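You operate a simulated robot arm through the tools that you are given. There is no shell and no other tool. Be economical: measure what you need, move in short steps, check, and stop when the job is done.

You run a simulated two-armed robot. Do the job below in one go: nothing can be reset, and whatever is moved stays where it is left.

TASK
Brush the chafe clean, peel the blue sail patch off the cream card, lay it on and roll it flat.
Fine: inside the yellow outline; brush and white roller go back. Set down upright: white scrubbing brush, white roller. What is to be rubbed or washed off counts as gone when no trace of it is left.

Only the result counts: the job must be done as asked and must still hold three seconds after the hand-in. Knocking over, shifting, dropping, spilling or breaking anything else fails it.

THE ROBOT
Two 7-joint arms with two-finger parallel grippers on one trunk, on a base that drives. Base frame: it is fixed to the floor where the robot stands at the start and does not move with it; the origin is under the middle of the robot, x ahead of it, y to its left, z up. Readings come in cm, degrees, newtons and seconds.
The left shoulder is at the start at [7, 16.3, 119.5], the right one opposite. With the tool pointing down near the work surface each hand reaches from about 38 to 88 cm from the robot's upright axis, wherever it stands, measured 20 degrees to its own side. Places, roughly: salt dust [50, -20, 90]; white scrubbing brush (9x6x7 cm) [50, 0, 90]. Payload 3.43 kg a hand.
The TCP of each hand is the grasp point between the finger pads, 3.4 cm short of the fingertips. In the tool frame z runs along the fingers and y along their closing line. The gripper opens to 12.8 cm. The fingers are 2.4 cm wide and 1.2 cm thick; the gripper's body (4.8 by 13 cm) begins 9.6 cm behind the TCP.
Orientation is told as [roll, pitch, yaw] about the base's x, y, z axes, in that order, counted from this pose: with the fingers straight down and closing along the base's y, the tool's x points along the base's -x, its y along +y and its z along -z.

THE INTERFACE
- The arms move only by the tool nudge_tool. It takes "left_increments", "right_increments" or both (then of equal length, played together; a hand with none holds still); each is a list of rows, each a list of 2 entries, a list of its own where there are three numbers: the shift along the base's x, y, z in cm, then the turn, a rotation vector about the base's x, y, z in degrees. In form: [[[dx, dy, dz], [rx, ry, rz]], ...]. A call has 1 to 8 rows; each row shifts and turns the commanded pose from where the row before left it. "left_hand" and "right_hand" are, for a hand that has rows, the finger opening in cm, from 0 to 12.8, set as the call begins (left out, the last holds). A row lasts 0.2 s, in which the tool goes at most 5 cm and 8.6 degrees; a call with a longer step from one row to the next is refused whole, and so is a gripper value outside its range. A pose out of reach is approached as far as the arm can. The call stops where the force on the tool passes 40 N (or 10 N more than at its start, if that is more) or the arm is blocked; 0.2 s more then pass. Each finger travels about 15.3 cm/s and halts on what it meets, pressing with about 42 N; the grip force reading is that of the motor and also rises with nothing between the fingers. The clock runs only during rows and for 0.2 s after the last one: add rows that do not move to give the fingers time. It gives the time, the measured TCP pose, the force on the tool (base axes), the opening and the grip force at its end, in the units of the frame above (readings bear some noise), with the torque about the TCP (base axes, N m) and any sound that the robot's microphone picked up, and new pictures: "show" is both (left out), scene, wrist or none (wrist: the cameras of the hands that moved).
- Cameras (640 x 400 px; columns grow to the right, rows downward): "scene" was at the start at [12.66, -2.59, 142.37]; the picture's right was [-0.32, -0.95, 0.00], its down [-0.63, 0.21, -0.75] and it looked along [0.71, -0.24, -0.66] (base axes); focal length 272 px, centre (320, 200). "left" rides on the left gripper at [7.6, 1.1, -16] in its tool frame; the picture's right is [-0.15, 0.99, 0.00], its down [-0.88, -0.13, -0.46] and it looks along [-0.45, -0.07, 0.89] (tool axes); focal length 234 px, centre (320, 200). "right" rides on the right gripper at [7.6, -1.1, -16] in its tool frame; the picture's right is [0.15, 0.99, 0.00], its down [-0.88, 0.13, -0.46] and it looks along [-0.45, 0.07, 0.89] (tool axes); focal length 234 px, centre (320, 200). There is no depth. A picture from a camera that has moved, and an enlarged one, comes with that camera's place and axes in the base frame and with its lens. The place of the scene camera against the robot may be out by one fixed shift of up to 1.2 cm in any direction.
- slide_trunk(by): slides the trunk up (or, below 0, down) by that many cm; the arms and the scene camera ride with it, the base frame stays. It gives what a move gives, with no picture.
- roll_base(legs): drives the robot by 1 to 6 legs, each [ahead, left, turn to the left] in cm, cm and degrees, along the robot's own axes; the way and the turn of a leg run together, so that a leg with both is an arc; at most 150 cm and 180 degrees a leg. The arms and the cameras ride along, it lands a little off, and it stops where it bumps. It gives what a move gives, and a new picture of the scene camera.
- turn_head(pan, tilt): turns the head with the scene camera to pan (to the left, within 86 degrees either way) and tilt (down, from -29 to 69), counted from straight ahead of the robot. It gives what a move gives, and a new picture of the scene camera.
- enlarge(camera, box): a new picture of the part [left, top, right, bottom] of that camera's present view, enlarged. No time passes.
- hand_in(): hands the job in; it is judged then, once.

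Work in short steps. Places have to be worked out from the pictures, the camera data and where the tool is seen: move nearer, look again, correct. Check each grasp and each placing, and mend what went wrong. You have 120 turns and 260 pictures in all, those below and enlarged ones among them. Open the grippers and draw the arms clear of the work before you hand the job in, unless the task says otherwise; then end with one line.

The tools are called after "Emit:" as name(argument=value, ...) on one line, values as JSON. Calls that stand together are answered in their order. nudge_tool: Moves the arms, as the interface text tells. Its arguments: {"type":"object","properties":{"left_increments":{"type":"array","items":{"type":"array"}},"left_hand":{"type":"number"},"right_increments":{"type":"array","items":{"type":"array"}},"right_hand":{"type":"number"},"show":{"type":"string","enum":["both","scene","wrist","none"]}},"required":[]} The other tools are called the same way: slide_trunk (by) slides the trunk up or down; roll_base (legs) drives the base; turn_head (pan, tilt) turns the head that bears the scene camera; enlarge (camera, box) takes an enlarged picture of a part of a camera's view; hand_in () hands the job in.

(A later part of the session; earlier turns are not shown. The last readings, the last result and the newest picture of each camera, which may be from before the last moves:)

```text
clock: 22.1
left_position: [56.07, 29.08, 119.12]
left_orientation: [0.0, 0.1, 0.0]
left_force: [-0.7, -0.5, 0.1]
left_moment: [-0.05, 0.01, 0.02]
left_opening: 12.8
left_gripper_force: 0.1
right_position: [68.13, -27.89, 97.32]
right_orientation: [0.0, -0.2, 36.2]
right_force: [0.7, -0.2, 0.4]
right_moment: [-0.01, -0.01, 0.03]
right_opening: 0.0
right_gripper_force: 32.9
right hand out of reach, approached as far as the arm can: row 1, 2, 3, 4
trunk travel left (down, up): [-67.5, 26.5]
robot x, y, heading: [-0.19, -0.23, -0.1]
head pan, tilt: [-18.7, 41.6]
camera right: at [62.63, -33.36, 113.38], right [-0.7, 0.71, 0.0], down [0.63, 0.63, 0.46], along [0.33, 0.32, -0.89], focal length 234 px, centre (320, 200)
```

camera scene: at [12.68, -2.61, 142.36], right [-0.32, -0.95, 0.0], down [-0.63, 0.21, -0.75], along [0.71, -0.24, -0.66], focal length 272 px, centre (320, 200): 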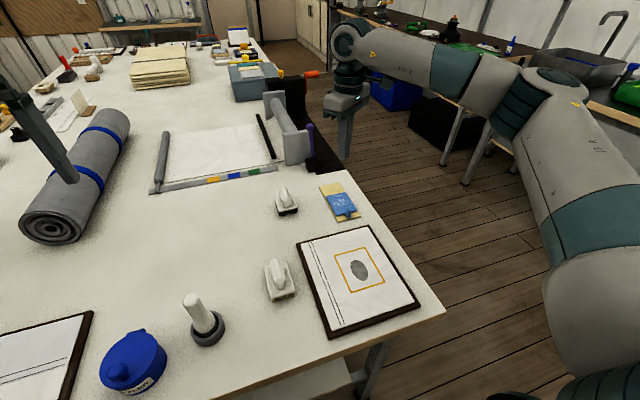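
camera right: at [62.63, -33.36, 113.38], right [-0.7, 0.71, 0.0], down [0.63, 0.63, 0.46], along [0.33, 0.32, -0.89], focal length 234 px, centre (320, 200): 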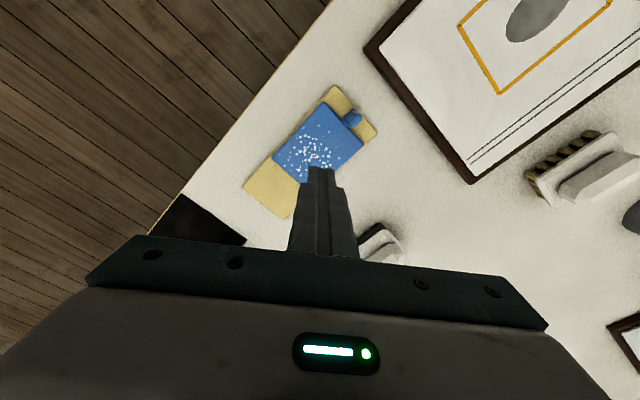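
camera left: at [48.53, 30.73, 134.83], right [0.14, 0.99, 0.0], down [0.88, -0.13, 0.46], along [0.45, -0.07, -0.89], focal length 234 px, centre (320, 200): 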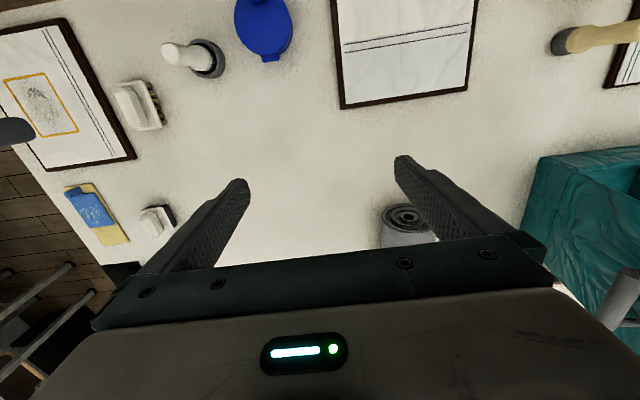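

Likely a wrist joint limit from the yaw. I yaw back to zero while moving out.

Emit:
nudge_tool(right_increments=[[[0, 0, 0], [0, 0, -7.2]], [[0, 0, 0], [0, 0, -7.2]], [[1.5, 0, 0], [0, 0, -7.2]], [[1.5, 0, 0], [0, 0, -7.2]], [[1.5, 0, 0], [0, 0, -7.2]], [[1.5, 0, 0], [0, 0, 0]], [[2, 0, 0], [0, 0, 0]]], show="both")

```text
clock: 23.7
left_position: [56.15, 29.08, 119.04]
left_orientation: [-0.1, 0.0, -0.1]
left_force: [0.7, 0.0, -0.8]
left_moment: [-0.01, -0.02, 0.0]
left_opening: 12.8
left_gripper_force: 0.1
right_position: [76.22, -27.98, 97.47]
right_orientation: [-0.1, -0.2, 0.4]
right_force: [0.3, 0.0, -0.2]
right_moment: [-0.05, 0.02, -0.01]
right_opening: 0.01
right_gripper_force: 32.6
trunk travel left (down, up): [-67.5, 26.5]
robot x, y, heading: [-0.0, -0.01, -0.1]
head pan, tilt: [-18.7, 41.6]
camera scene: at [12.73, -2.53, 142.36], right [-0.32, -0.95, 0.0], down [-0.63, 0.21, -0.75], along [0.71, -0.24, -0.66], focal length 272 px, centre (320, 200)
camera right: at [68.72, -29.02, 113.6], right [-0.15, 0.99, 0.0], down [0.88, 0.14, 0.46], along [0.45, 0.07, -0.89], focal length 234 px, centre (320, 200)
```

scene: 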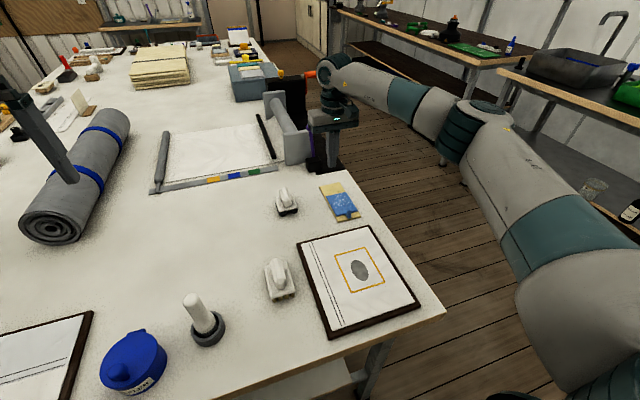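
right: 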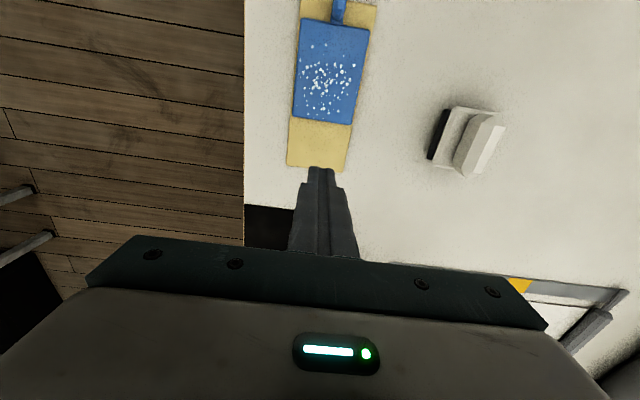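

At yaw 0 it reaches [76.2,-28]. I try yawing the other way so its camera clears the left hand's space.

Emit:
nudge_tool(right_increments=[[[0.2, 0, 0], [0, 0, -7.5]], [[0, 0, 0], [0, 0, -7.5]], [[0, 0, 0], [0, 0, -7.5]], [[0, 0, 0], [0, 0, -7.5]], [[0, 0, 0], [0, 0, -7.5]], [[0, 0, 0], [0, 0, -7.5]], [[0, 0, 0], [0, 0, -7.5]], [[0, 0, 0], [0, 0, -7.5]]], show="both")

```text
clock: 25.5
left_position: [56.04, 29.0, 118.99]
left_orientation: [-0.1, 0.1, 0.0]
left_force: [-0.4, -0.5, 1.2]
left_moment: [-0.01, 0.01, 0.0]
left_opening: 12.82
left_gripper_force: 0.0
right_position: [76.38, -27.88, 97.41]
right_orientation: [-0.1, -0.3, -59.8]
right_force: [0.0, -1.2, -0.7]
right_moment: [0.01, 0.01, 0.02]
right_opening: 0.0
right_gripper_force: 33.1
trunk travel left (down, up): [-67.5, 26.5]
robot x, y, heading: [-0.27, -0.03, -0.0]
head pan, tilt: [-18.7, 41.6]
camera scene: at [12.66, -2.61, 142.37], right [-0.32, -0.95, 0.0], down [-0.63, 0.21, -0.75], along [0.71, -0.24, -0.66], focal length 272 px, centre (320, 200)
camera right: at [71.66, -21.92, 113.44], right [0.78, 0.62, 0.0], down [0.55, -0.69, 0.46], along [0.28, -0.36, -0.89], focal length 234 px, centre (320, 200)
```

scene: 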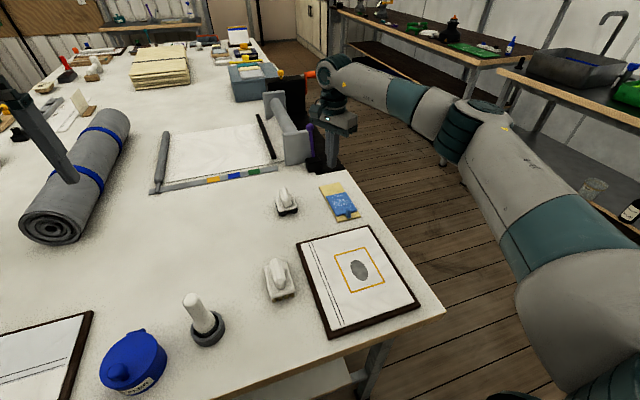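
right: 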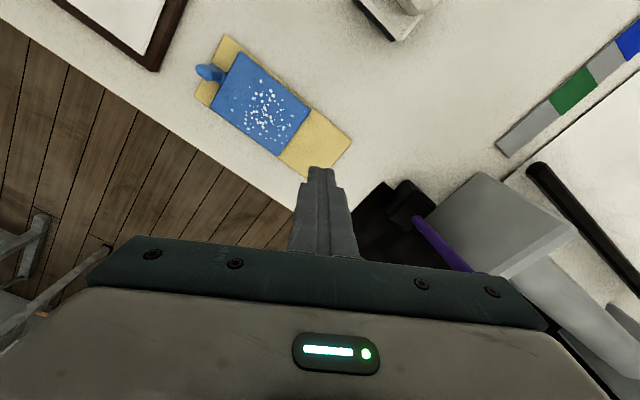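

Works. I lower the right fingertips onto the bare end of the card at [75.6,-28].

Emit:
nudge_tool(right_increments=[[[-0.7, -0.1, -4], [0, 0, 0]], [[0, 0, -3], [0, 0, 0]], [[0, 0, -0.5], [0, 0, 0]], [[0, 0, -0.3], [0, 0, 0]], [[0, 0, -0.2], [0, 0, 0]]], show="wrist")

```text
clock: 26.7
left_position: [56.08, 28.98, 119.04]
left_orientation: [0.1, 0.0, -0.1]
left_force: [0.3, 0.4, 0.8]
left_moment: [0.01, 0.02, 0.01]
left_opening: 12.79
left_gripper_force: 0.1
right_position: [75.73, -28.05, 89.48]
right_orientation: [0.0, -0.2, -59.6]
right_force: [0.7, 0.7, -0.1]
right_moment: [0.01, 0.0, -0.04]
right_opening: 0.0
right_gripper_force: 33.2
trunk travel left (down, up): [-67.5, 26.5]
robot x, y, heading: [-0.12, 0.17, -0.2]
head pan, tilt: [-18.7, 41.6]
camera right: at [70.91, -22.04, 105.38], right [0.78, 0.63, 0.0], down [0.56, -0.69, 0.46], along [0.29, -0.36, -0.89], focal length 234 px, centre (320, 200)
```

right: 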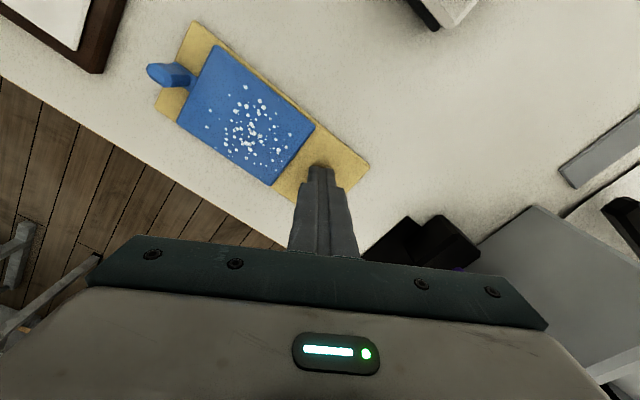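

No contact yet; I go down in 0.15 cm steps.

Emit:
nudge_tool(right_increments=[[[0, 0, -0.15], [0, 0, 0]], [[0, 0, -0.15], [0, 0, 0]]], show="none")

Emit:
nudge_tool(right_increments=[[[0, 0, -0.1], [0, 0, 0]], [[0, 0, -0.1], [0, 0, 0]]], show="none")

```text
clock: 27.3
left_position: [56.11, 28.91, 119.09]
left_orientation: [0.0, 0.0, -0.1]
left_force: [-0.3, 0.8, -1.1]
left_moment: [0.0, -0.01, -0.01]
left_opening: 12.83
left_gripper_force: 0.1
right_position: [75.62, -28.18, 89.27]
right_orientation: [-0.1, -0.2, -59.7]
right_force: [0.1, 0.0, 0.5]
right_moment: [0.0, 0.02, 0.01]
right_opening: 0.0
right_gripper_force: 33.7
trunk travel left (down, up): [-67.5, 26.5]
robot x, y, heading: [0.19, -0.07, 0.0]
head pan, tilt: [-18.7, 41.6]
```

```text
clock: 27.9
left_position: [56.05, 29.02, 119.03]
left_orientation: [0.0, -0.1, -0.1]
left_force: [0.2, 0.4, -0.3]
left_moment: [-0.01, 0.0, 0.03]
left_opening: 12.81
left_gripper_force: 0.0
right_position: [75.64, -28.03, 88.94]
right_orientation: [0.0, -0.2, -59.7]
right_force: [0.0, -0.8, 4.2]
right_moment: [0.04, 0.02, 0.0]
right_opening: 0.0
right_gripper_force: 32.8
trunk travel left (down, up): [-67.5, 26.5]
robot x, y, heading: [0.0, 0.11, -0.2]
head pan, tilt: [-18.7, 41.6]
```

Contact (4 N) – card top at z≈85.5. I press slightly more, and bring the left hand toward the card in the first half of the way.

Emit:
nudge_tool(right_increments=[[[0, 0, -0.1], [0, 0, 0]], [[0, 0, 0], [0, 0, 0]], [[0, 0, 0], [0, 0, 0]], [[0, 0, 0], [0, 0, 0]], [[0, 0, 0], [0, 0, 0]], [[0, 0, 0], [0, 0, 0]], [[0, 0, 0], [0, 0, 0]], [[0, 0, 0], [0, 0, 0]]], left_increments=[[[0, -4.8, -1], [0, 0, 0]], [[0, -4.8, -1], [0, 0, 0]], [[0, -4.8, -1], [0, 0, 0]], [[0, -4.8, -1], [0, 0, 0]], [[0, -4.8, -1], [0, 0, 0]], [[0, -4.8, -1], [0, 0, 0]], [[0, -4.8, -1], [0, 0, 0]], [[0, -4.8, -1], [0, 0, 0]]], left_hand=5, show="both")

```text
clock: 29.7
left_position: [55.67, -9.32, 110.86]
left_orientation: [0.1, -0.1, 0.1]
left_force: [0.6, 0.8, 0.9]
left_moment: [-0.01, -0.01, -0.02]
left_opening: 5.02
left_gripper_force: 0.1
right_position: [75.68, -28.05, 89.1]
right_orientation: [0.1, -0.1, -59.7]
right_force: [2.3, 2.2, 8.5]
right_moment: [0.14, -0.06, 0.05]
right_opening: 0.0
right_gripper_force: 33.3
trunk travel left (down, up): [-67.5, 26.5]
robot x, y, heading: [-0.16, -0.21, 0.0]
head pan, tilt: [-18.7, 41.6]
camera scene: at [12.51, -2.77, 142.39], right [-0.32, -0.95, 0.0], down [-0.63, 0.21, -0.75], along [0.71, -0.24, -0.66], focal length 272 px, centre (320, 200)
camera right: at [70.73, -22.08, 105.01], right [0.78, 0.63, 0.0], down [0.56, -0.69, 0.46], along [0.29, -0.36, -0.89], focal length 234 px, centre (320, 200)
camera left: at [48.09, -8.06, 126.67], right [0.14, 0.99, 0.0], down [0.88, -0.13, 0.46], along [0.45, -0.07, -0.89], focal length 234 px, centre (320, 200)
```

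scene: 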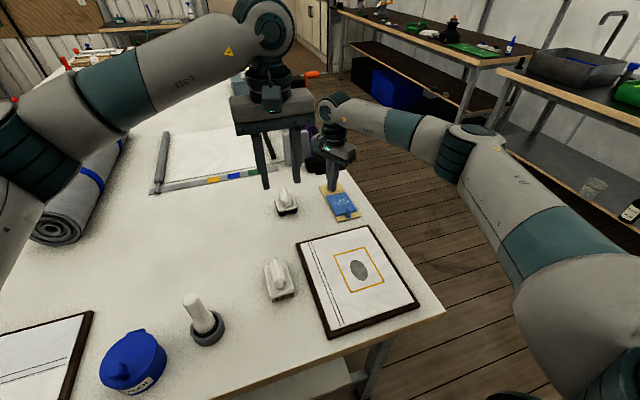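
right: 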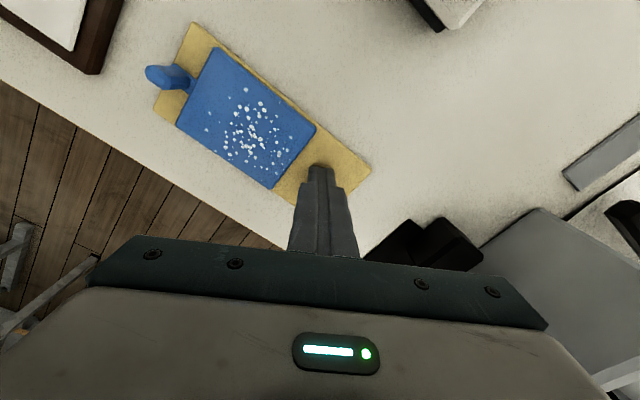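
left: 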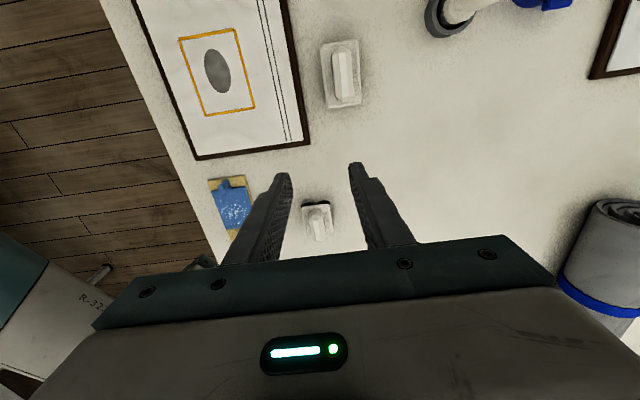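

The right forearm passes (z≈117) over the tab area, so the left hand would collide there. I'll instead test the peel gently with the right hand at the tab and watch whether the card stays. First raise the right hand, and retreat the left.

Emit:
nudge_tool(right_increments=[[[0, 0, 2], [0, 0, 0]], [[0, 0, 4], [0, 0, 0]], [[0, 0, 3], [0, 0, 7.5]], [[0, 0, 0], [0, 0, 7.5]], [[-1, 0, 0], [0, 0, 7.5]], [[-1, 0, 0], [0, 0, 7.5]], [[-2, 0, 0], [0, 0, 7.5]], [[-2, 0, 0], [0, 0, 7.5]]], left_increments=[[[0, 4.8, 0], [0, 0, 0]], [[0, 4.8, 0], [0, 0, 0]], [[0, 4.8, 0], [0, 0, 0]], [[0, 4.8, 0], [0, 0, 0]], [[0, 4.8, 0], [0, 0, 0]], [[0, 4.8, 0], [0, 0, 0]], [[0, 4.8, 0], [0, 0, 0]], [[0, 0, 0], [0, 0, 0]]], show="none")

Emit:
nudge_tool(right_increments=[[[-2, 0, 0], [0, 0, 7.5]], [[-2, 0, 0], [0, 0, 7.5]], [[-1, 0, 0], [0, 0, 0]]], right_hand=5, show="wrist")

Emit:
enlarge(camera="right", box=[220, 60, 420, 200])

Emit:
enlarge(camera="scene", box=[290, 160, 390, 235])

```text
clock: 31.5
left_position: [56.14, 24.39, 110.92]
left_orientation: [0.2, 0.0, 0.0]
left_force: [0.6, -0.9, 0.0]
left_moment: [0.03, 0.02, 0.0]
left_opening: 5.02
left_gripper_force: 0.0
right_position: [69.8, -28.14, 97.85]
right_orientation: [0.0, -0.3, -14.6]
right_force: [0.4, -0.5, 0.3]
right_moment: [0.03, 0.0, 0.03]
right_opening: 0.0
right_gripper_force: 33.1
trunk travel left (down, up): [-67.5, 26.5]
robot x, y, heading: [-0.15, 0.22, -0.3]
head pan, tilt: [-18.7, 41.6]
```

```text
clock: 32.3
left_position: [56.3, 24.54, 110.83]
left_orientation: [-0.1, 0.0, 0.0]
left_force: [0.0, -0.9, -0.2]
left_moment: [-0.03, 0.0, -0.03]
left_opening: 4.98
left_gripper_force: 0.1
right_position: [64.64, -27.91, 97.83]
right_orientation: [0.0, -0.2, 0.4]
right_force: [-0.1, 0.9, -0.9]
right_moment: [-0.01, 0.01, 0.01]
right_opening: 4.99
right_gripper_force: 0.1
trunk travel left (down, up): [-67.5, 26.5]
robot x, y, heading: [0.04, -0.13, -0.1]
head pan, tilt: [-18.7, 41.6]
camera right: at [57.06, -29.08, 113.92], right [-0.15, 0.99, 0.0], down [0.88, 0.14, 0.46], along [0.45, 0.07, -0.89], focal length 234 px, centre (320, 200)
```

right: 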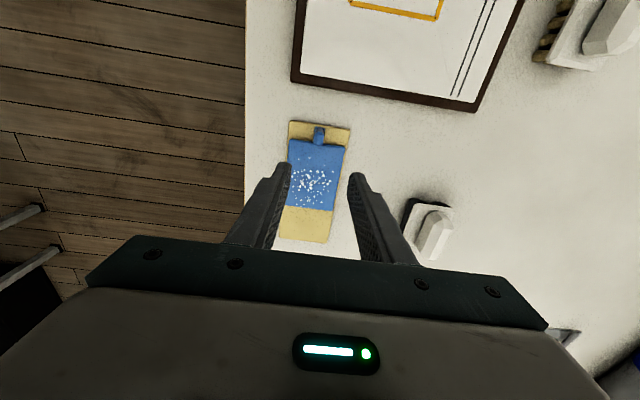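

```text
2.86 times, centred on (320, 130) of right
camera zoom: at [57.06, -29.08, 113.92], right [-0.15, 0.99, 0.0], down [0.88, 0.14, 0.46], along [0.45, 0.07, -0.89], focal length 669 px, centre (320, 400)
```

zoom: 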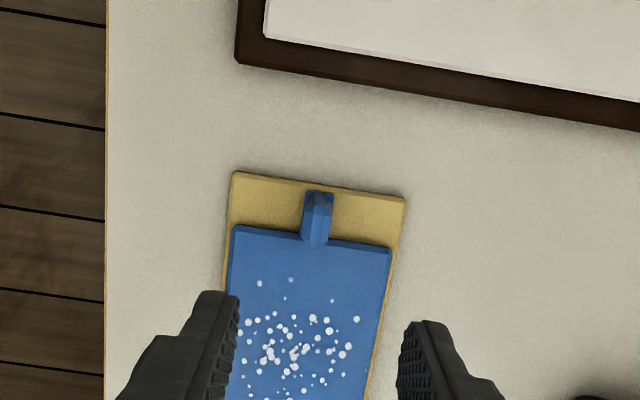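

```text
5.33 times, centred on (340, 198) of scene
camera zoom: at [12.65, -2.57, 142.37], right [-0.32, -0.95, 0.0], down [-0.63, 0.21, -0.75], along [0.71, -0.24, -0.66], focal length 1453 px, centre (213, 213)
```

zoom: 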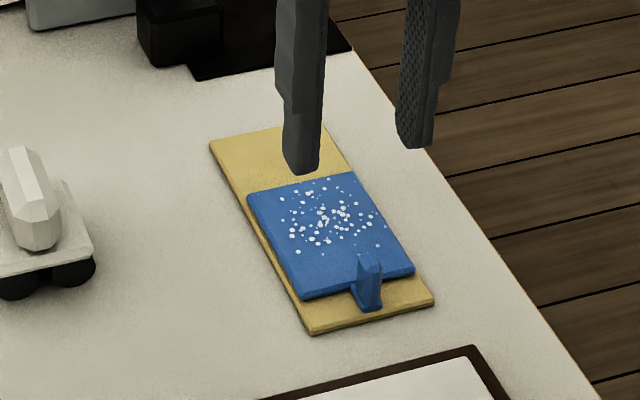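

The tab is an upright post at about [62.6,-28.3]. I lower the right hand around it, tips staying just above the patch.

Emit:
nudge_tool(right_increments=[[[-2.1, -0.4, 0], [0, 0, 0]], [[0, 0, -4], [0, 0, 0]], [[0, 0, -2.5], [0, 0, 0]], [[0, 0, 0], [0, 0, 0]]], right_hand=4, show="wrist")

Emit:
enlarge(camera="right", box=[240, 100, 400, 220])

Emit:
enlarge(camera="scene", box=[290, 160, 390, 235])

```text
clock: 33.3
left_position: [56.14, 24.68, 110.87]
left_orientation: [0.0, -0.1, 0.0]
left_force: [-0.3, 0.3, 0.5]
left_moment: [-0.01, -0.01, 0.01]
left_opening: 5.02
left_gripper_force: 0.1
right_position: [62.62, -28.23, 91.34]
right_orientation: [0.0, -0.1, 0.3]
right_force: [-0.1, -0.7, 0.6]
right_moment: [0.03, -0.01, 0.0]
right_opening: 3.98
right_gripper_force: 0.0
trunk travel left (down, up): [-67.5, 26.5]
robot x, y, heading: [0.1, -0.18, -0.1]
head pan, tilt: [-18.7, 41.6]
camera right: at [54.94, -29.41, 107.39], right [-0.15, 0.99, 0.0], down [0.88, 0.14, 0.46], along [0.45, 0.07, -0.89], focal length 234 px, centre (320, 200)
```

right: 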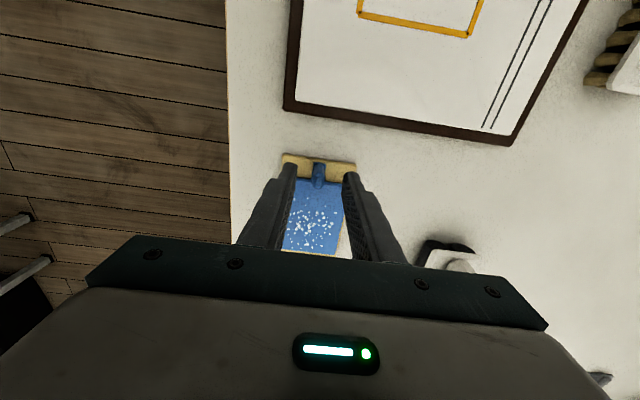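

```text
3.33 times, centred on (320, 160) of right
camera zoom: at [54.94, -29.41, 107.39], right [-0.15, 0.99, 0.0], down [0.88, 0.14, 0.46], along [0.45, 0.07, -0.89], focal length 781 px, centre (320, 333)
```

zoom: 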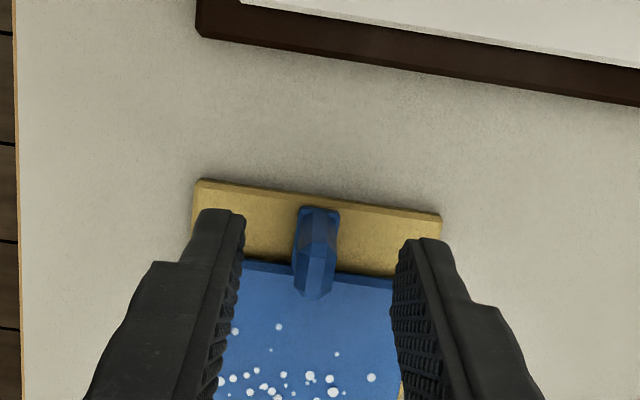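

```text
5.33 times, centred on (340, 198) of scene
camera zoom: at [12.61, -2.6, 142.38], right [-0.32, -0.95, 0.0], down [-0.63, 0.21, -0.75], along [0.71, -0.24, -0.66], focal length 1453 px, centre (213, 213)
```

zoom: 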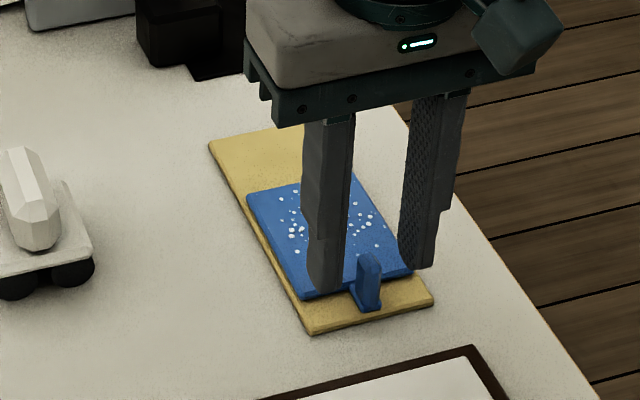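

Well centred. I lower 1.6 cm and close on the tab.

Emit:
nudge_tool(right_increments=[[[-0.1, -0.1, -0.8], [0, 0, 0]], [[0, 0, -0.8], [0, 0, 0]]], show="none")

Emit:
nudge_tool(right_increments=[[[0, 0, 0], [0, 0, 0]], [[0, 0, 0], [0, 0, 0]], [[0, 0, 0], [0, 0, 0]]], right_hand=0, show="wrist")

Emit:
enlarge(camera="scene", box=[290, 160, 390, 235])

```text
clock: 33.9
left_position: [56.25, 24.53, 110.81]
left_orientation: [-0.1, 0.0, 0.0]
left_force: [0.9, 0.6, -0.2]
left_moment: [0.0, 0.0, 0.01]
left_opening: 5.01
left_gripper_force: 0.1
right_position: [62.61, -28.33, 89.67]
right_orientation: [-0.2, -0.2, 0.3]
right_force: [0.1, -0.4, 0.1]
right_moment: [0.01, 0.01, 0.0]
right_opening: 3.98
right_gripper_force: 0.0
trunk travel left (down, up): [-67.5, 26.5]
robot x, y, heading: [-0.19, -0.29, -0.2]
head pan, tilt: [-18.7, 41.6]
```

```text
clock: 34.7
left_position: [56.12, 24.4, 110.94]
left_orientation: [0.1, 0.0, 0.0]
left_force: [-0.4, 0.9, 0.1]
left_moment: [-0.02, -0.01, -0.02]
left_opening: 5.0
left_gripper_force: 0.0
right_position: [62.67, -28.31, 89.69]
right_orientation: [0.0, -0.2, 0.3]
right_force: [-0.1, -0.6, -0.9]
right_moment: [0.03, -0.01, 0.02]
right_opening: 0.82
right_gripper_force: 42.2
trunk travel left (down, up): [-67.5, 26.5]
robot x, y, heading: [-0.05, -0.07, -0.2]
head pan, tilt: [-18.7, 41.6]
camera right: at [54.95, -29.51, 105.73], right [-0.15, 0.99, 0.0], down [0.88, 0.14, 0.46], along [0.45, 0.07, -0.89], focal length 234 px, centre (320, 200)
```

right: 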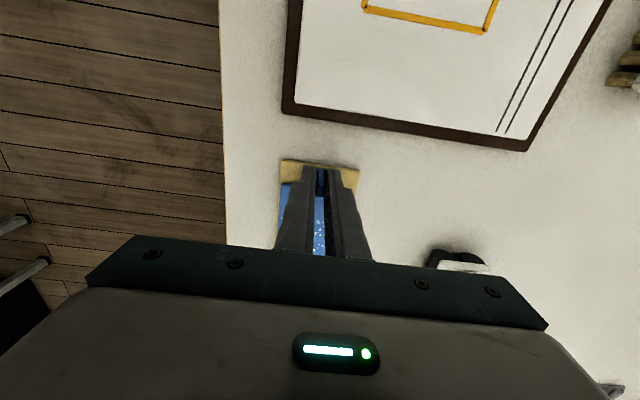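

```text
5.33 times, centred on (340, 198) of scene
camera zoom: at [12.65, -2.62, 142.37], right [-0.32, -0.95, 0.0], down [-0.63, 0.21, -0.75], along [0.71, -0.24, -0.66], focal length 1453 px, centre (213, 213)
```

zoom: 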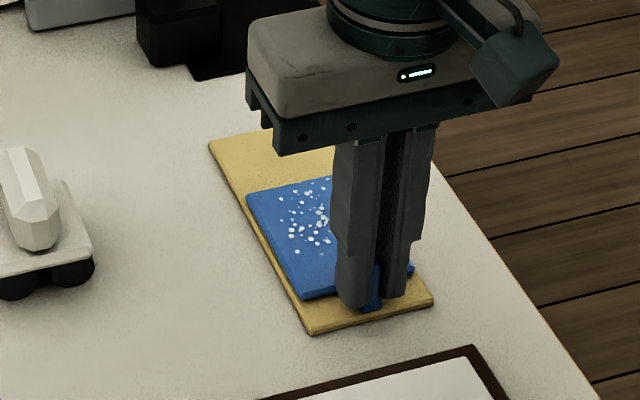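

Tab gripped (0.82 cm). I pull up just 0.2 cm and watch the force and the card.

Emit:
nudge_tool(right_increments=[[[0, 0, 0.1], [0, 0, 0]], [[0, 0, 0.1], [0, 0, 0]]], show="none")

Emit:
enlarge(camera="scene", box=[290, 160, 390, 235])

```text
clock: 35.3
left_position: [56.21, 24.33, 110.84]
left_orientation: [0.0, -0.1, 0.0]
left_force: [-0.2, 0.3, 0.1]
left_moment: [-0.04, 0.01, 0.01]
left_opening: 5.0
left_gripper_force: 0.1
right_position: [62.61, -28.54, 89.84]
right_orientation: [-0.1, -0.3, 0.3]
right_force: [-1.0, -0.4, 0.1]
right_moment: [0.01, 0.04, 0.0]
right_opening: 0.83
right_gripper_force: 42.2
trunk travel left (down, up): [-67.5, 26.5]
robot x, y, heading: [-0.24, -0.32, -0.2]
head pan, tilt: [-18.7, 41.6]
```

```text
5.33 times, centred on (340, 198) of scene
camera zoom: at [12.66, -2.62, 142.37], right [-0.32, -0.95, 0.0], down [-0.63, 0.21, -0.75], along [0.71, -0.24, -0.66], focal length 1453 px, centre (213, 213)
```

zoom: 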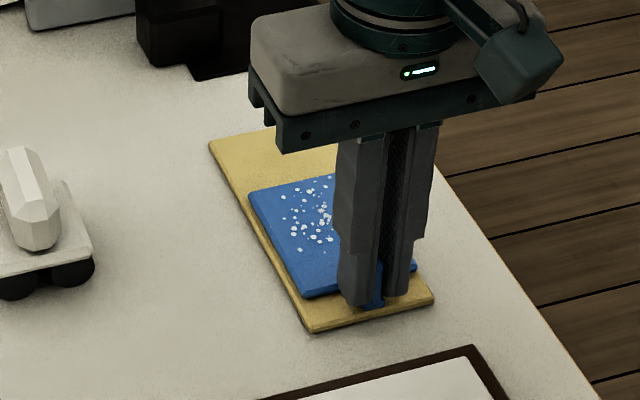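

Almost no force; the card stays. I pull another 0.5 cm.

Emit:
nudge_tool(right_increments=[[[0, 0, 0.2], [0, 0, 0]], [[0, 0, 0.3], [0, 0, 0]], [[0, 0, 0], [0, 0, 0]]], show="none")

Emit:
enlarge(camera="scene", box=[290, 160, 390, 235])

```text
clock: 36.1
left_position: [56.2, 24.47, 110.86]
left_orientation: [0.0, 0.0, 0.1]
left_force: [0.0, 0.3, -0.9]
left_moment: [-0.01, -0.01, -0.02]
left_opening: 5.0
left_gripper_force: 0.0
right_position: [62.63, -28.63, 90.45]
right_orientation: [0.0, -0.2, 0.3]
right_force: [0.3, -0.2, -1.0]
right_moment: [0.03, 0.03, 0.0]
right_opening: 0.85
right_gripper_force: 41.5
trunk travel left (down, up): [-67.5, 26.5]
robot x, y, heading: [0.24, 0.12, -0.3]
head pan, tilt: [-18.7, 41.6]
```

```text
5.33 times, centred on (340, 198) of scene
camera zoom: at [12.66, -2.62, 142.37], right [-0.32, -0.95, 0.0], down [-0.63, 0.21, -0.75], along [0.71, -0.24, -0.66], focal length 1453 px, centre (213, 213)
```

zoom: 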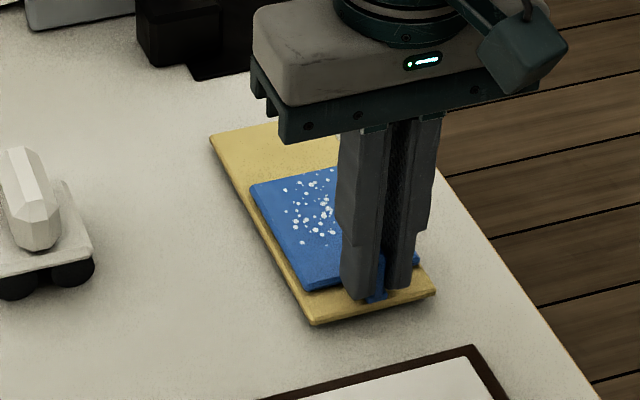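

The card's near edge came up with it (≈3 mm), so it needs holding. I lower it back, and tilt the left hand so it can reach the far end of the card from the left side without meeting the right arm.

Emit:
nudge_tool(right_increments=[[[0, 0.1, -0.3], [0, 0, 0]], [[0, 0.1, -0.35], [0, 0, 0]], [[0, 0, 0], [0, 0, 0]], [[0, 0, 0], [0, 0, 0]], [[0, 0, 0], [0, 0, 0]]], left_increments=[[[2, -4, 0], [-7, 0, 0]], [[2, -4, 0], [-7, 0, 0]], [[2, -4, 0], [-7, 0, 0]], [[2, -4, 0], [-7, 0, 0]], [[2, -4, 0], [-7, 0, 0]]], left_hand=0, show="both")

```text
clock: 37.3
left_position: [66.22, 3.95, 111.12]
left_orientation: [-35.1, 0.1, 0.1]
left_force: [0.4, -0.1, -0.5]
left_moment: [0.02, 0.03, -0.01]
left_opening: 0.0
left_gripper_force: 33.1
right_position: [62.66, -28.26, 89.72]
right_orientation: [0.0, -0.1, 0.3]
right_force: [0.0, 1.1, -1.1]
right_moment: [-0.02, 0.02, 0.0]
right_opening: 0.86
right_gripper_force: 41.1
trunk travel left (down, up): [-67.5, 26.5]
robot x, y, heading: [0.1, 0.28, -0.3]
head pan, tilt: [-18.7, 41.6]
camera scene: at [12.75, -2.72, 142.36], right [-0.32, -0.95, 0.0], down [-0.63, 0.21, -0.75], along [0.71, -0.24, -0.67], focal length 272 px, centre (320, 200)
camera right: at [54.98, -29.52, 105.82], right [-0.15, 0.99, 0.0], down [0.88, 0.14, 0.46], along [0.45, 0.07, -0.89], focal length 234 px, centre (320, 200)
camera left: at [58.78, 14.28, 123.46], right [0.14, 0.81, -0.57], down [0.88, 0.16, 0.45], along [0.45, -0.57, -0.69], focal length 234 px, centre (320, 200)
```

scene: 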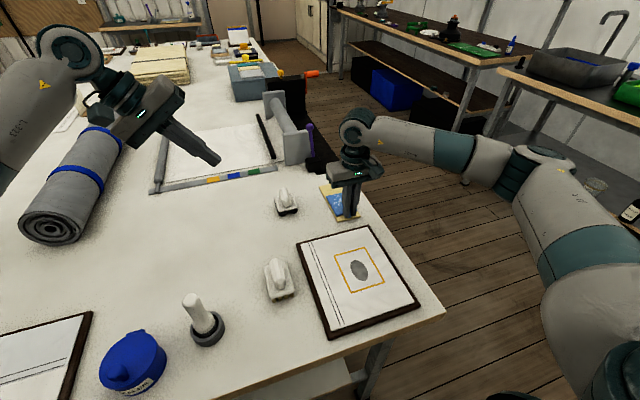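
right: 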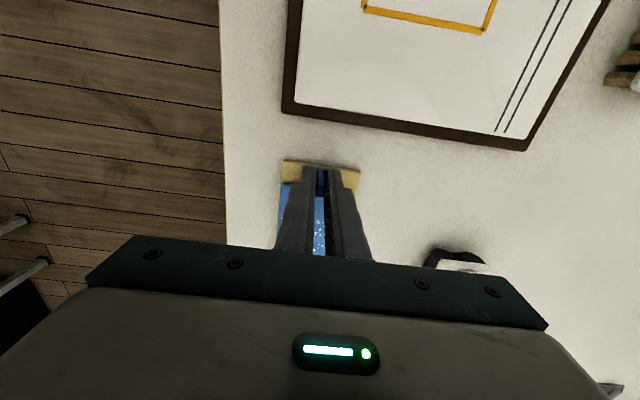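
left: 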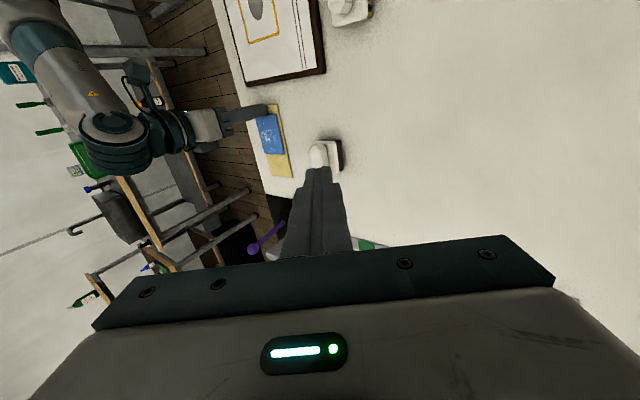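

Good pose. I now spin the left hand about its own axis so its wide body clears the roller, moving toward the far end of the card at safe height.

Emit:
nudge_tool(left_increments=[[[1, -2, 0], [0, 4.87, 6.96]], [[1, -2, 0], [0, 4.87, 6.96]], [[1, -2, 0], [0, 4.87, 6.96]], [[1, -2, 0], [0, 4.87, 6.96]], [[1, -2, 0], [0, 4.87, 6.96]], [[1, -2, -1], [0, 4.87, 6.96]], [[1, -2, -2], [0, 4.87, 6.96]], [[1, -2, -2], [0, 4.87, 6.96]]], show="both")

```text
clock: 39.1
left_position: [74.11, -11.93, 105.97]
left_orientation: [-14.6, 32.1, 64.0]
left_force: [-0.2, 0.1, -0.1]
left_moment: [0.03, 0.02, -0.01]
left_opening: 0.0
left_gripper_force: 33.0
right_position: [62.53, -28.37, 89.76]
right_orientation: [-0.1, -0.1, 0.3]
right_force: [-0.9, -0.8, 0.0]
right_moment: [0.06, 0.04, 0.0]
right_opening: 0.84
right_gripper_force: 41.8
trunk travel left (down, up): [-67.5, 26.5]
robot x, y, heading: [-0.13, 0.38, -0.2]
head pan, tilt: [-18.7, 41.6]
camera scene: at [12.71, -2.74, 142.36], right [-0.32, -0.95, 0.0], down [-0.63, 0.21, -0.75], along [0.71, -0.24, -0.67], focal length 272 px, centre (320, 200)
camera left: at [70.13, -8.03, 122.79], right [-0.86, 0.41, -0.29], down [0.45, 0.89, -0.07], along [0.23, -0.19, -0.95], focal length 234 px, centre (320, 200)
```

scene: 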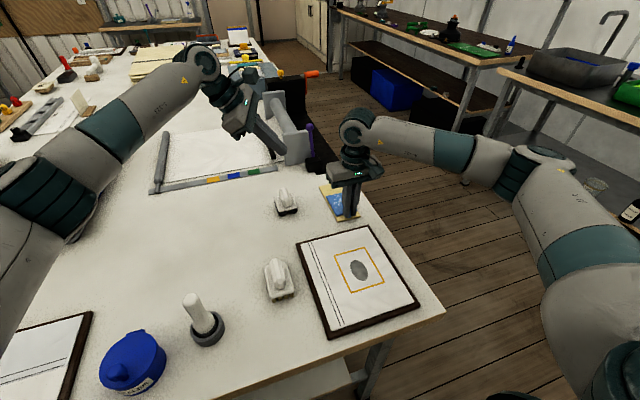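
left: 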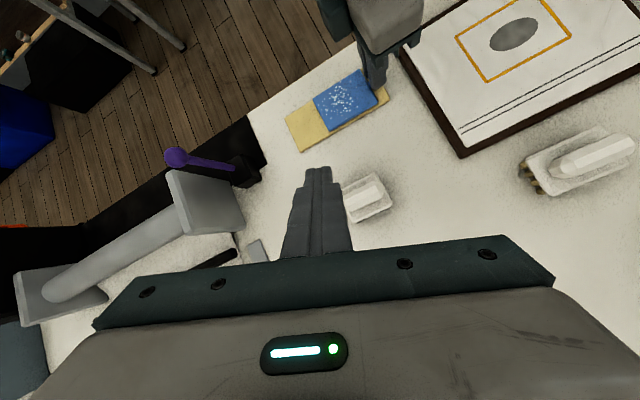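

The view is clear. I move the left tip diagonally down toward the bare end of the card.

Emit:
nudge_tool(left_increments=[[[0.3, -2.7, -2.8], [0, 0, 0]], [[0.3, -2.7, -2.8], [0, 0, 0]], [[0.3, -2.7, -2.8], [0, 0, 0]], [[0.3, -2.7, -2.8], [0, 0, 0]], [[0.3, -2.7, -2.8], [0, 0, 0]], [[0, 0, 0], [0, 0, 0]]], show="both")

Emit:
enlarge(camera="scene", box=[270, 130, 410, 235])

```text
clock: 40.5
left_position: [74.67, -24.48, 92.2]
left_orientation: [-14.7, 32.1, 63.8]
left_force: [-0.6, -0.6, 0.3]
left_moment: [-0.01, -0.01, 0.01]
left_opening: 0.0
left_gripper_force: 33.1
left hand out of reach, approached as far as the arm can: row 5
right_position: [62.63, -28.17, 89.94]
right_orientation: [-0.1, -0.2, 0.4]
right_force: [-0.8, 0.7, -0.1]
right_moment: [-0.04, 0.02, 0.0]
right_opening: 0.83
right_gripper_force: 41.8
trunk travel left (down, up): [-67.5, 26.5]
robot x, y, heading: [0.25, 0.09, -0.2]
head pan, tilt: [-18.7, 41.6]
camera scene: at [12.7, -2.48, 142.37], right [-0.32, -0.95, 0.0], down [-0.63, 0.21, -0.75], along [0.71, -0.24, -0.66], focal length 272 px, centre (320, 200)
camera left: at [70.78, -20.64, 109.13], right [-0.86, 0.41, -0.29], down [0.45, 0.89, -0.07], along [0.23, -0.19, -0.95], focal length 234 px, centre (320, 200)
```

scene: 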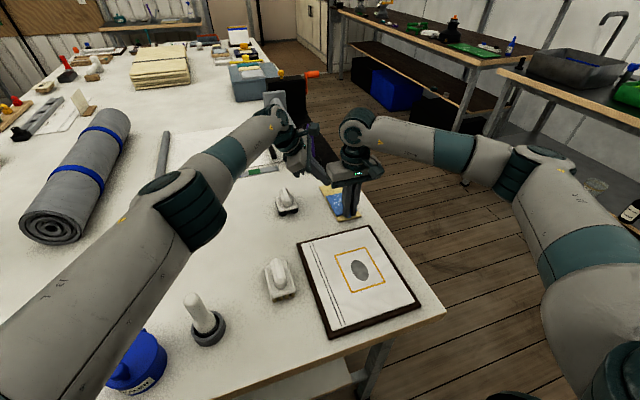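
left: 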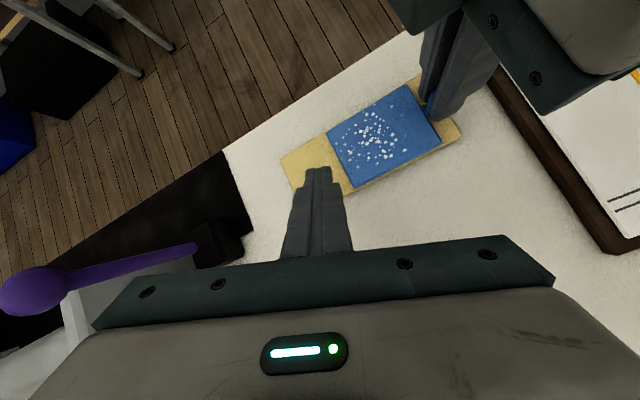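

```text
3.81 times, centred on (340, 182) of scene
camera zoom: at [12.7, -2.48, 142.37], right [-0.32, -0.95, 0.0], down [-0.63, 0.21, -0.75], along [0.71, -0.24, -0.66], focal length 1038 px, centre (244, 267)
```

zoom: 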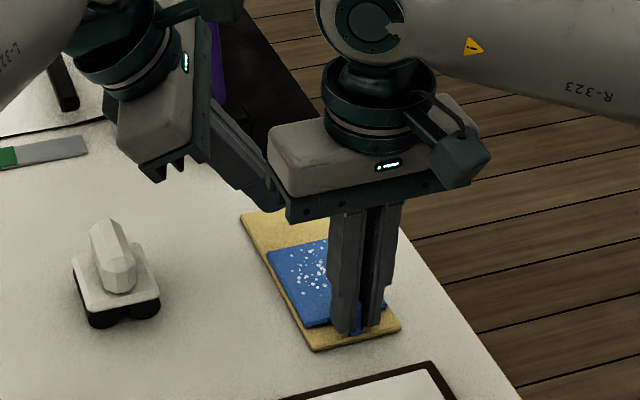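

The tip is above the bare end at [74.7,-26.4]. I descend straight until contact.

Emit:
nudge_tool(left_increments=[[[0, 0, -1], [0, 0, 0]], [[0, 0, -1], [0, 0, 0]], [[0, 0, -0.5], [0, 0, 0]], [[0, 0, -0.3], [0, 0, 0]]], show="wrist")

```text
clock: 41.5
left_position: [74.79, -24.28, 89.74]
left_orientation: [-14.8, 32.1, 63.7]
left_force: [-0.1, -0.4, 0.7]
left_moment: [0.02, -0.01, 0.02]
left_opening: 0.0
left_gripper_force: 32.8
right_position: [62.6, -28.3, 89.88]
right_orientation: [-0.1, -0.1, 0.4]
right_force: [1.1, 0.0, 0.7]
right_moment: [-0.02, 0.02, 0.0]
right_opening: 0.82
right_gripper_force: 41.6
trunk travel left (down, up): [-67.5, 26.5]
robot x, y, heading: [-0.24, 0.03, -0.1]
head pan, tilt: [-18.7, 41.6]
camera left: at [70.84, -20.41, 106.46], right [-0.86, 0.41, -0.29], down [0.45, 0.89, -0.07], along [0.23, -0.19, -0.95], focal length 234 px, centre (320, 200)
```

left: 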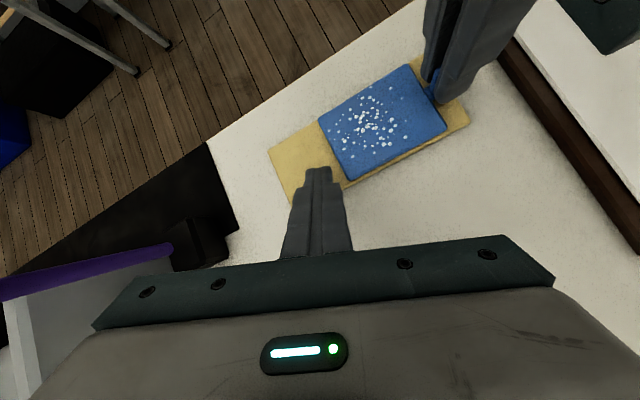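

Close to contact. I shift 1 cm further over the card then continue down finely.

Emit:
nudge_tool(left_increments=[[[0.2, -1.2, 0], [0, 0, 0]], [[0, 0, -0.3], [0, 0, 0]], [[0, 0, -0.2], [0, 0, 0]]], show="none")

Emit:
nudge_tool(left_increments=[[[0, 0, -0.15], [0, 0, 0]], [[0, 0, -0.15], [0, 0, 0]]], show="none")

```text
clock: 42.3
left_position: [74.35, -25.07, 89.26]
left_orientation: [-14.8, 32.2, 63.8]
left_force: [-0.2, -0.4, 1.2]
left_moment: [0.0, -0.01, 0.03]
left_opening: 0.0
left_gripper_force: 32.7
left hand out of reach, approached as far as the arm can: row 1
right_position: [62.65, -28.3, 89.82]
right_orientation: [0.0, -0.1, 0.3]
right_force: [0.2, 0.0, 0.3]
right_moment: [-0.02, 0.0, -0.03]
right_opening: 0.84
right_gripper_force: 42.4
trunk travel left (down, up): [-67.5, 26.5]
robot x, y, heading: [-0.16, 0.09, -0.1]
head pan, tilt: [-18.7, 41.6]
```

```text
clock: 42.9
left_position: [74.3, -25.04, 89.15]
left_orientation: [-14.9, 32.1, 63.7]
left_force: [0.4, 0.5, 5.1]
left_moment: [-0.04, 0.0, 0.03]
left_opening: 0.0
left_gripper_force: 32.9
right_position: [62.65, -28.21, 89.8]
right_orientation: [-0.1, -0.2, 0.3]
right_force: [0.0, -0.2, -2.3]
right_moment: [-0.01, 0.1, -0.02]
right_opening: 0.83
right_gripper_force: 42.3
trunk travel left (down, up): [-67.5, 26.5]
robot x, y, heading: [0.18, 0.13, 0.3]
head pan, tilt: [-18.7, 41.6]
```

Contact, 5 N. Press a bit more, then peel with the right in small upward steps, rotating so the tab edge lifts first.

Emit:
nudge_tool(left_increments=[[[0, 0, -0.15], [0, 0, 0]], [[0, 0, -0.1], [0, 0, 0]]], show="none")

Emit:
nudge_tool(right_increments=[[[0, 0, 0.2], [0, 0, 0]], [[0, 0, 0.3], [0, 0, 0]], [[0, 0, 0], [0, 0, 0]]], show="wrist")

Emit:
enlarge(camera="scene", box=[290, 160, 390, 235])

Emit:
enlarge(camera="left", box=[240, 40, 500, 220])

```text
clock: 43.5
left_position: [74.25, -24.91, 88.99]
left_orientation: [-15.1, 32.1, 63.6]
left_force: [4.1, -0.4, 19.8]
left_moment: [-0.22, -0.12, 0.06]
left_opening: 0.0
left_gripper_force: 32.9
right_position: [62.48, -28.29, 89.91]
right_orientation: [-0.1, -0.2, 0.5]
right_force: [-0.5, 0.0, -2.5]
right_moment: [0.0, 0.16, 0.01]
right_opening: 0.84
right_gripper_force: 41.8
trunk travel left (down, up): [-67.5, 26.5]
robot x, y, heading: [-0.16, -0.16, -0.1]
head pan, tilt: [-18.7, 41.6]
```

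```text
clock: 44.3
left_position: [74.11, -25.11, 89.09]
left_orientation: [-14.9, 32.1, 63.6]
left_force: [5.5, -2.3, 26.3]
left_moment: [-0.28, -0.18, 0.09]
left_opening: 0.0
left_gripper_force: 33.1
right_position: [62.43, -28.23, 90.54]
right_orientation: [-0.2, -0.3, 0.4]
right_force: [0.1, 0.2, -0.6]
right_moment: [-0.05, 0.01, 0.02]
right_opening: 0.85
right_gripper_force: 41.5
trunk travel left (down, up): [-67.5, 26.5]
robot x, y, heading: [0.13, -0.05, -0.1]
head pan, tilt: [-18.7, 41.6]
camera right: at [54.75, -29.38, 106.6], right [-0.15, 0.99, 0.0], down [0.88, 0.14, 0.46], along [0.46, 0.07, -0.89], focal length 234 px, centre (320, 200)
```

right: 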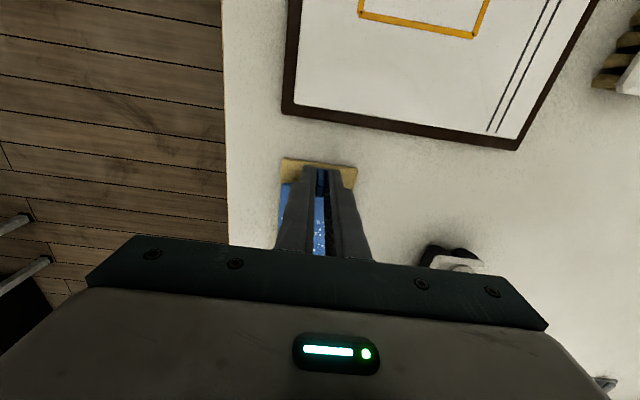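

```text
5.33 times, centred on (340, 198) of scene
camera zoom: at [12.38, -2.53, 142.41], right [-0.32, -0.95, 0.0], down [-0.63, 0.21, -0.75], along [0.71, -0.24, -0.66], focal length 1453 px, centre (213, 213)
```

zoom: 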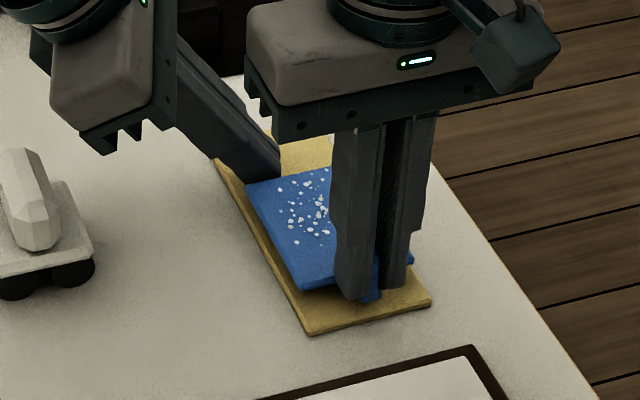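

```text
2.22 times, centred on (370, 130) of left
camera zoom: at [70.18, -21.08, 105.72], right [-0.86, 0.41, -0.29], down [0.45, 0.89, -0.07], along [0.23, -0.19, -0.95], focal length 520 px, centre (209, 356)
```

zoom: 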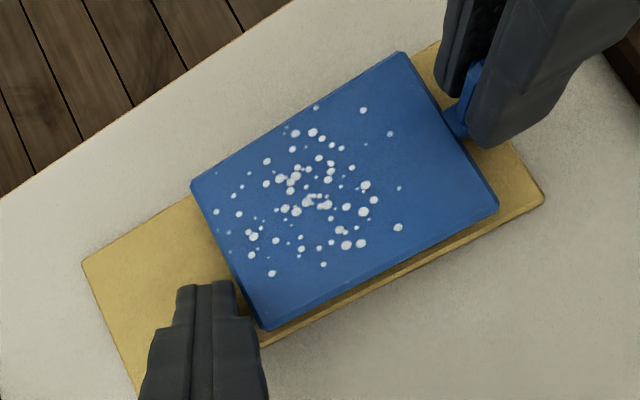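

The patch came free while the card stayed down. I lift further, moving away toward -x.

Emit:
nudge_tool(right_increments=[[[0, 0, 0.5], [0, 0, 0]], [[-0.6, 0, 1.2], [0, 0, 0]], [[-2.5, 0, 2], [0, 0, 0]], [[-4, 0, 2.5], [0, 0, 0]], [[-4, 0, 2], [0, 0, 0]]], show="both")

Emit:
enlarge(camera="left", box=[180, 0, 500, 240])

```text
clock: 45.5
left_position: [74.08, -25.02, 88.95]
left_orientation: [-14.9, 32.0, 63.6]
left_force: [1.9, 0.1, 28.3]
left_moment: [-0.26, -0.01, 0.14]
left_opening: 0.0
left_gripper_force: 33.0
right_position: [51.28, -28.12, 98.35]
right_orientation: [0.0, -0.4, 0.4]
right_force: [0.1, -0.3, -1.2]
right_moment: [0.02, -0.01, -0.01]
right_opening: 0.84
right_gripper_force: 42.2
trunk travel left (down, up): [-67.5, 26.5]
robot x, y, heading: [0.18, 0.2, -0.2]
head pan, tilt: [-18.7, 41.6]
camera scene: at [12.28, -2.56, 142.41], right [-0.32, -0.95, 0.0], down [-0.63, 0.21, -0.75], along [0.71, -0.24, -0.66], focal length 272 px, centre (320, 200)
camera right: at [43.58, -29.25, 114.29], right [-0.15, 0.99, 0.0], down [0.88, 0.14, 0.46], along [0.46, 0.07, -0.89], focal length 234 px, centre (320, 200)
```

scene: 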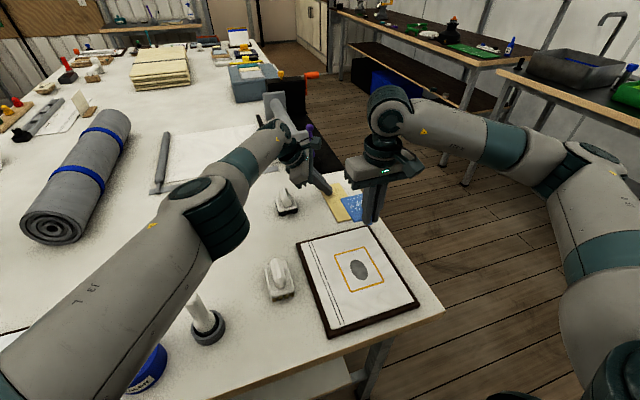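
right: 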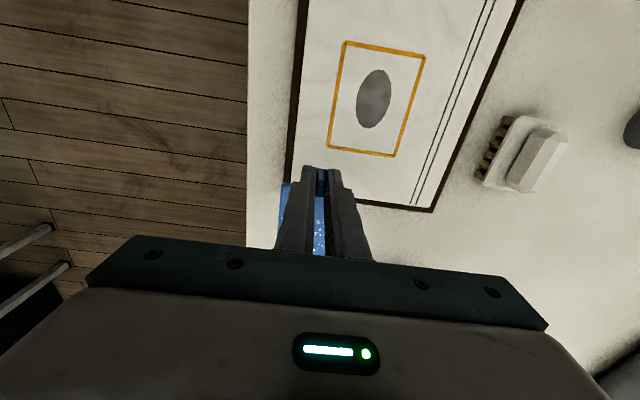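

```text
1.67 times, centred on (340, 120) of left
camera zoom: at [70.1, -21.08, 105.73], right [-0.86, 0.41, -0.29], down [0.45, 0.89, -0.07], along [0.23, -0.19, -0.95], focal length 390 px, centre (287, 333)
```

zoom: 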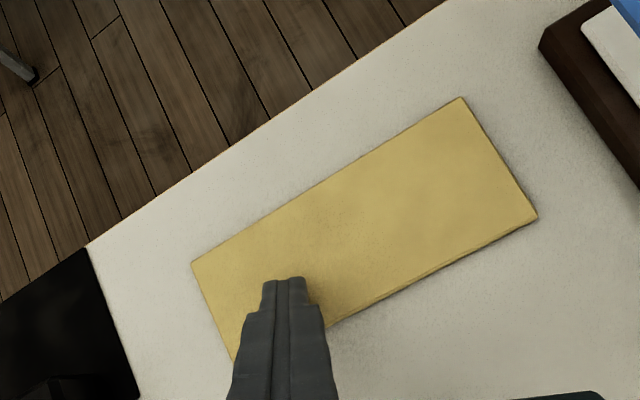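

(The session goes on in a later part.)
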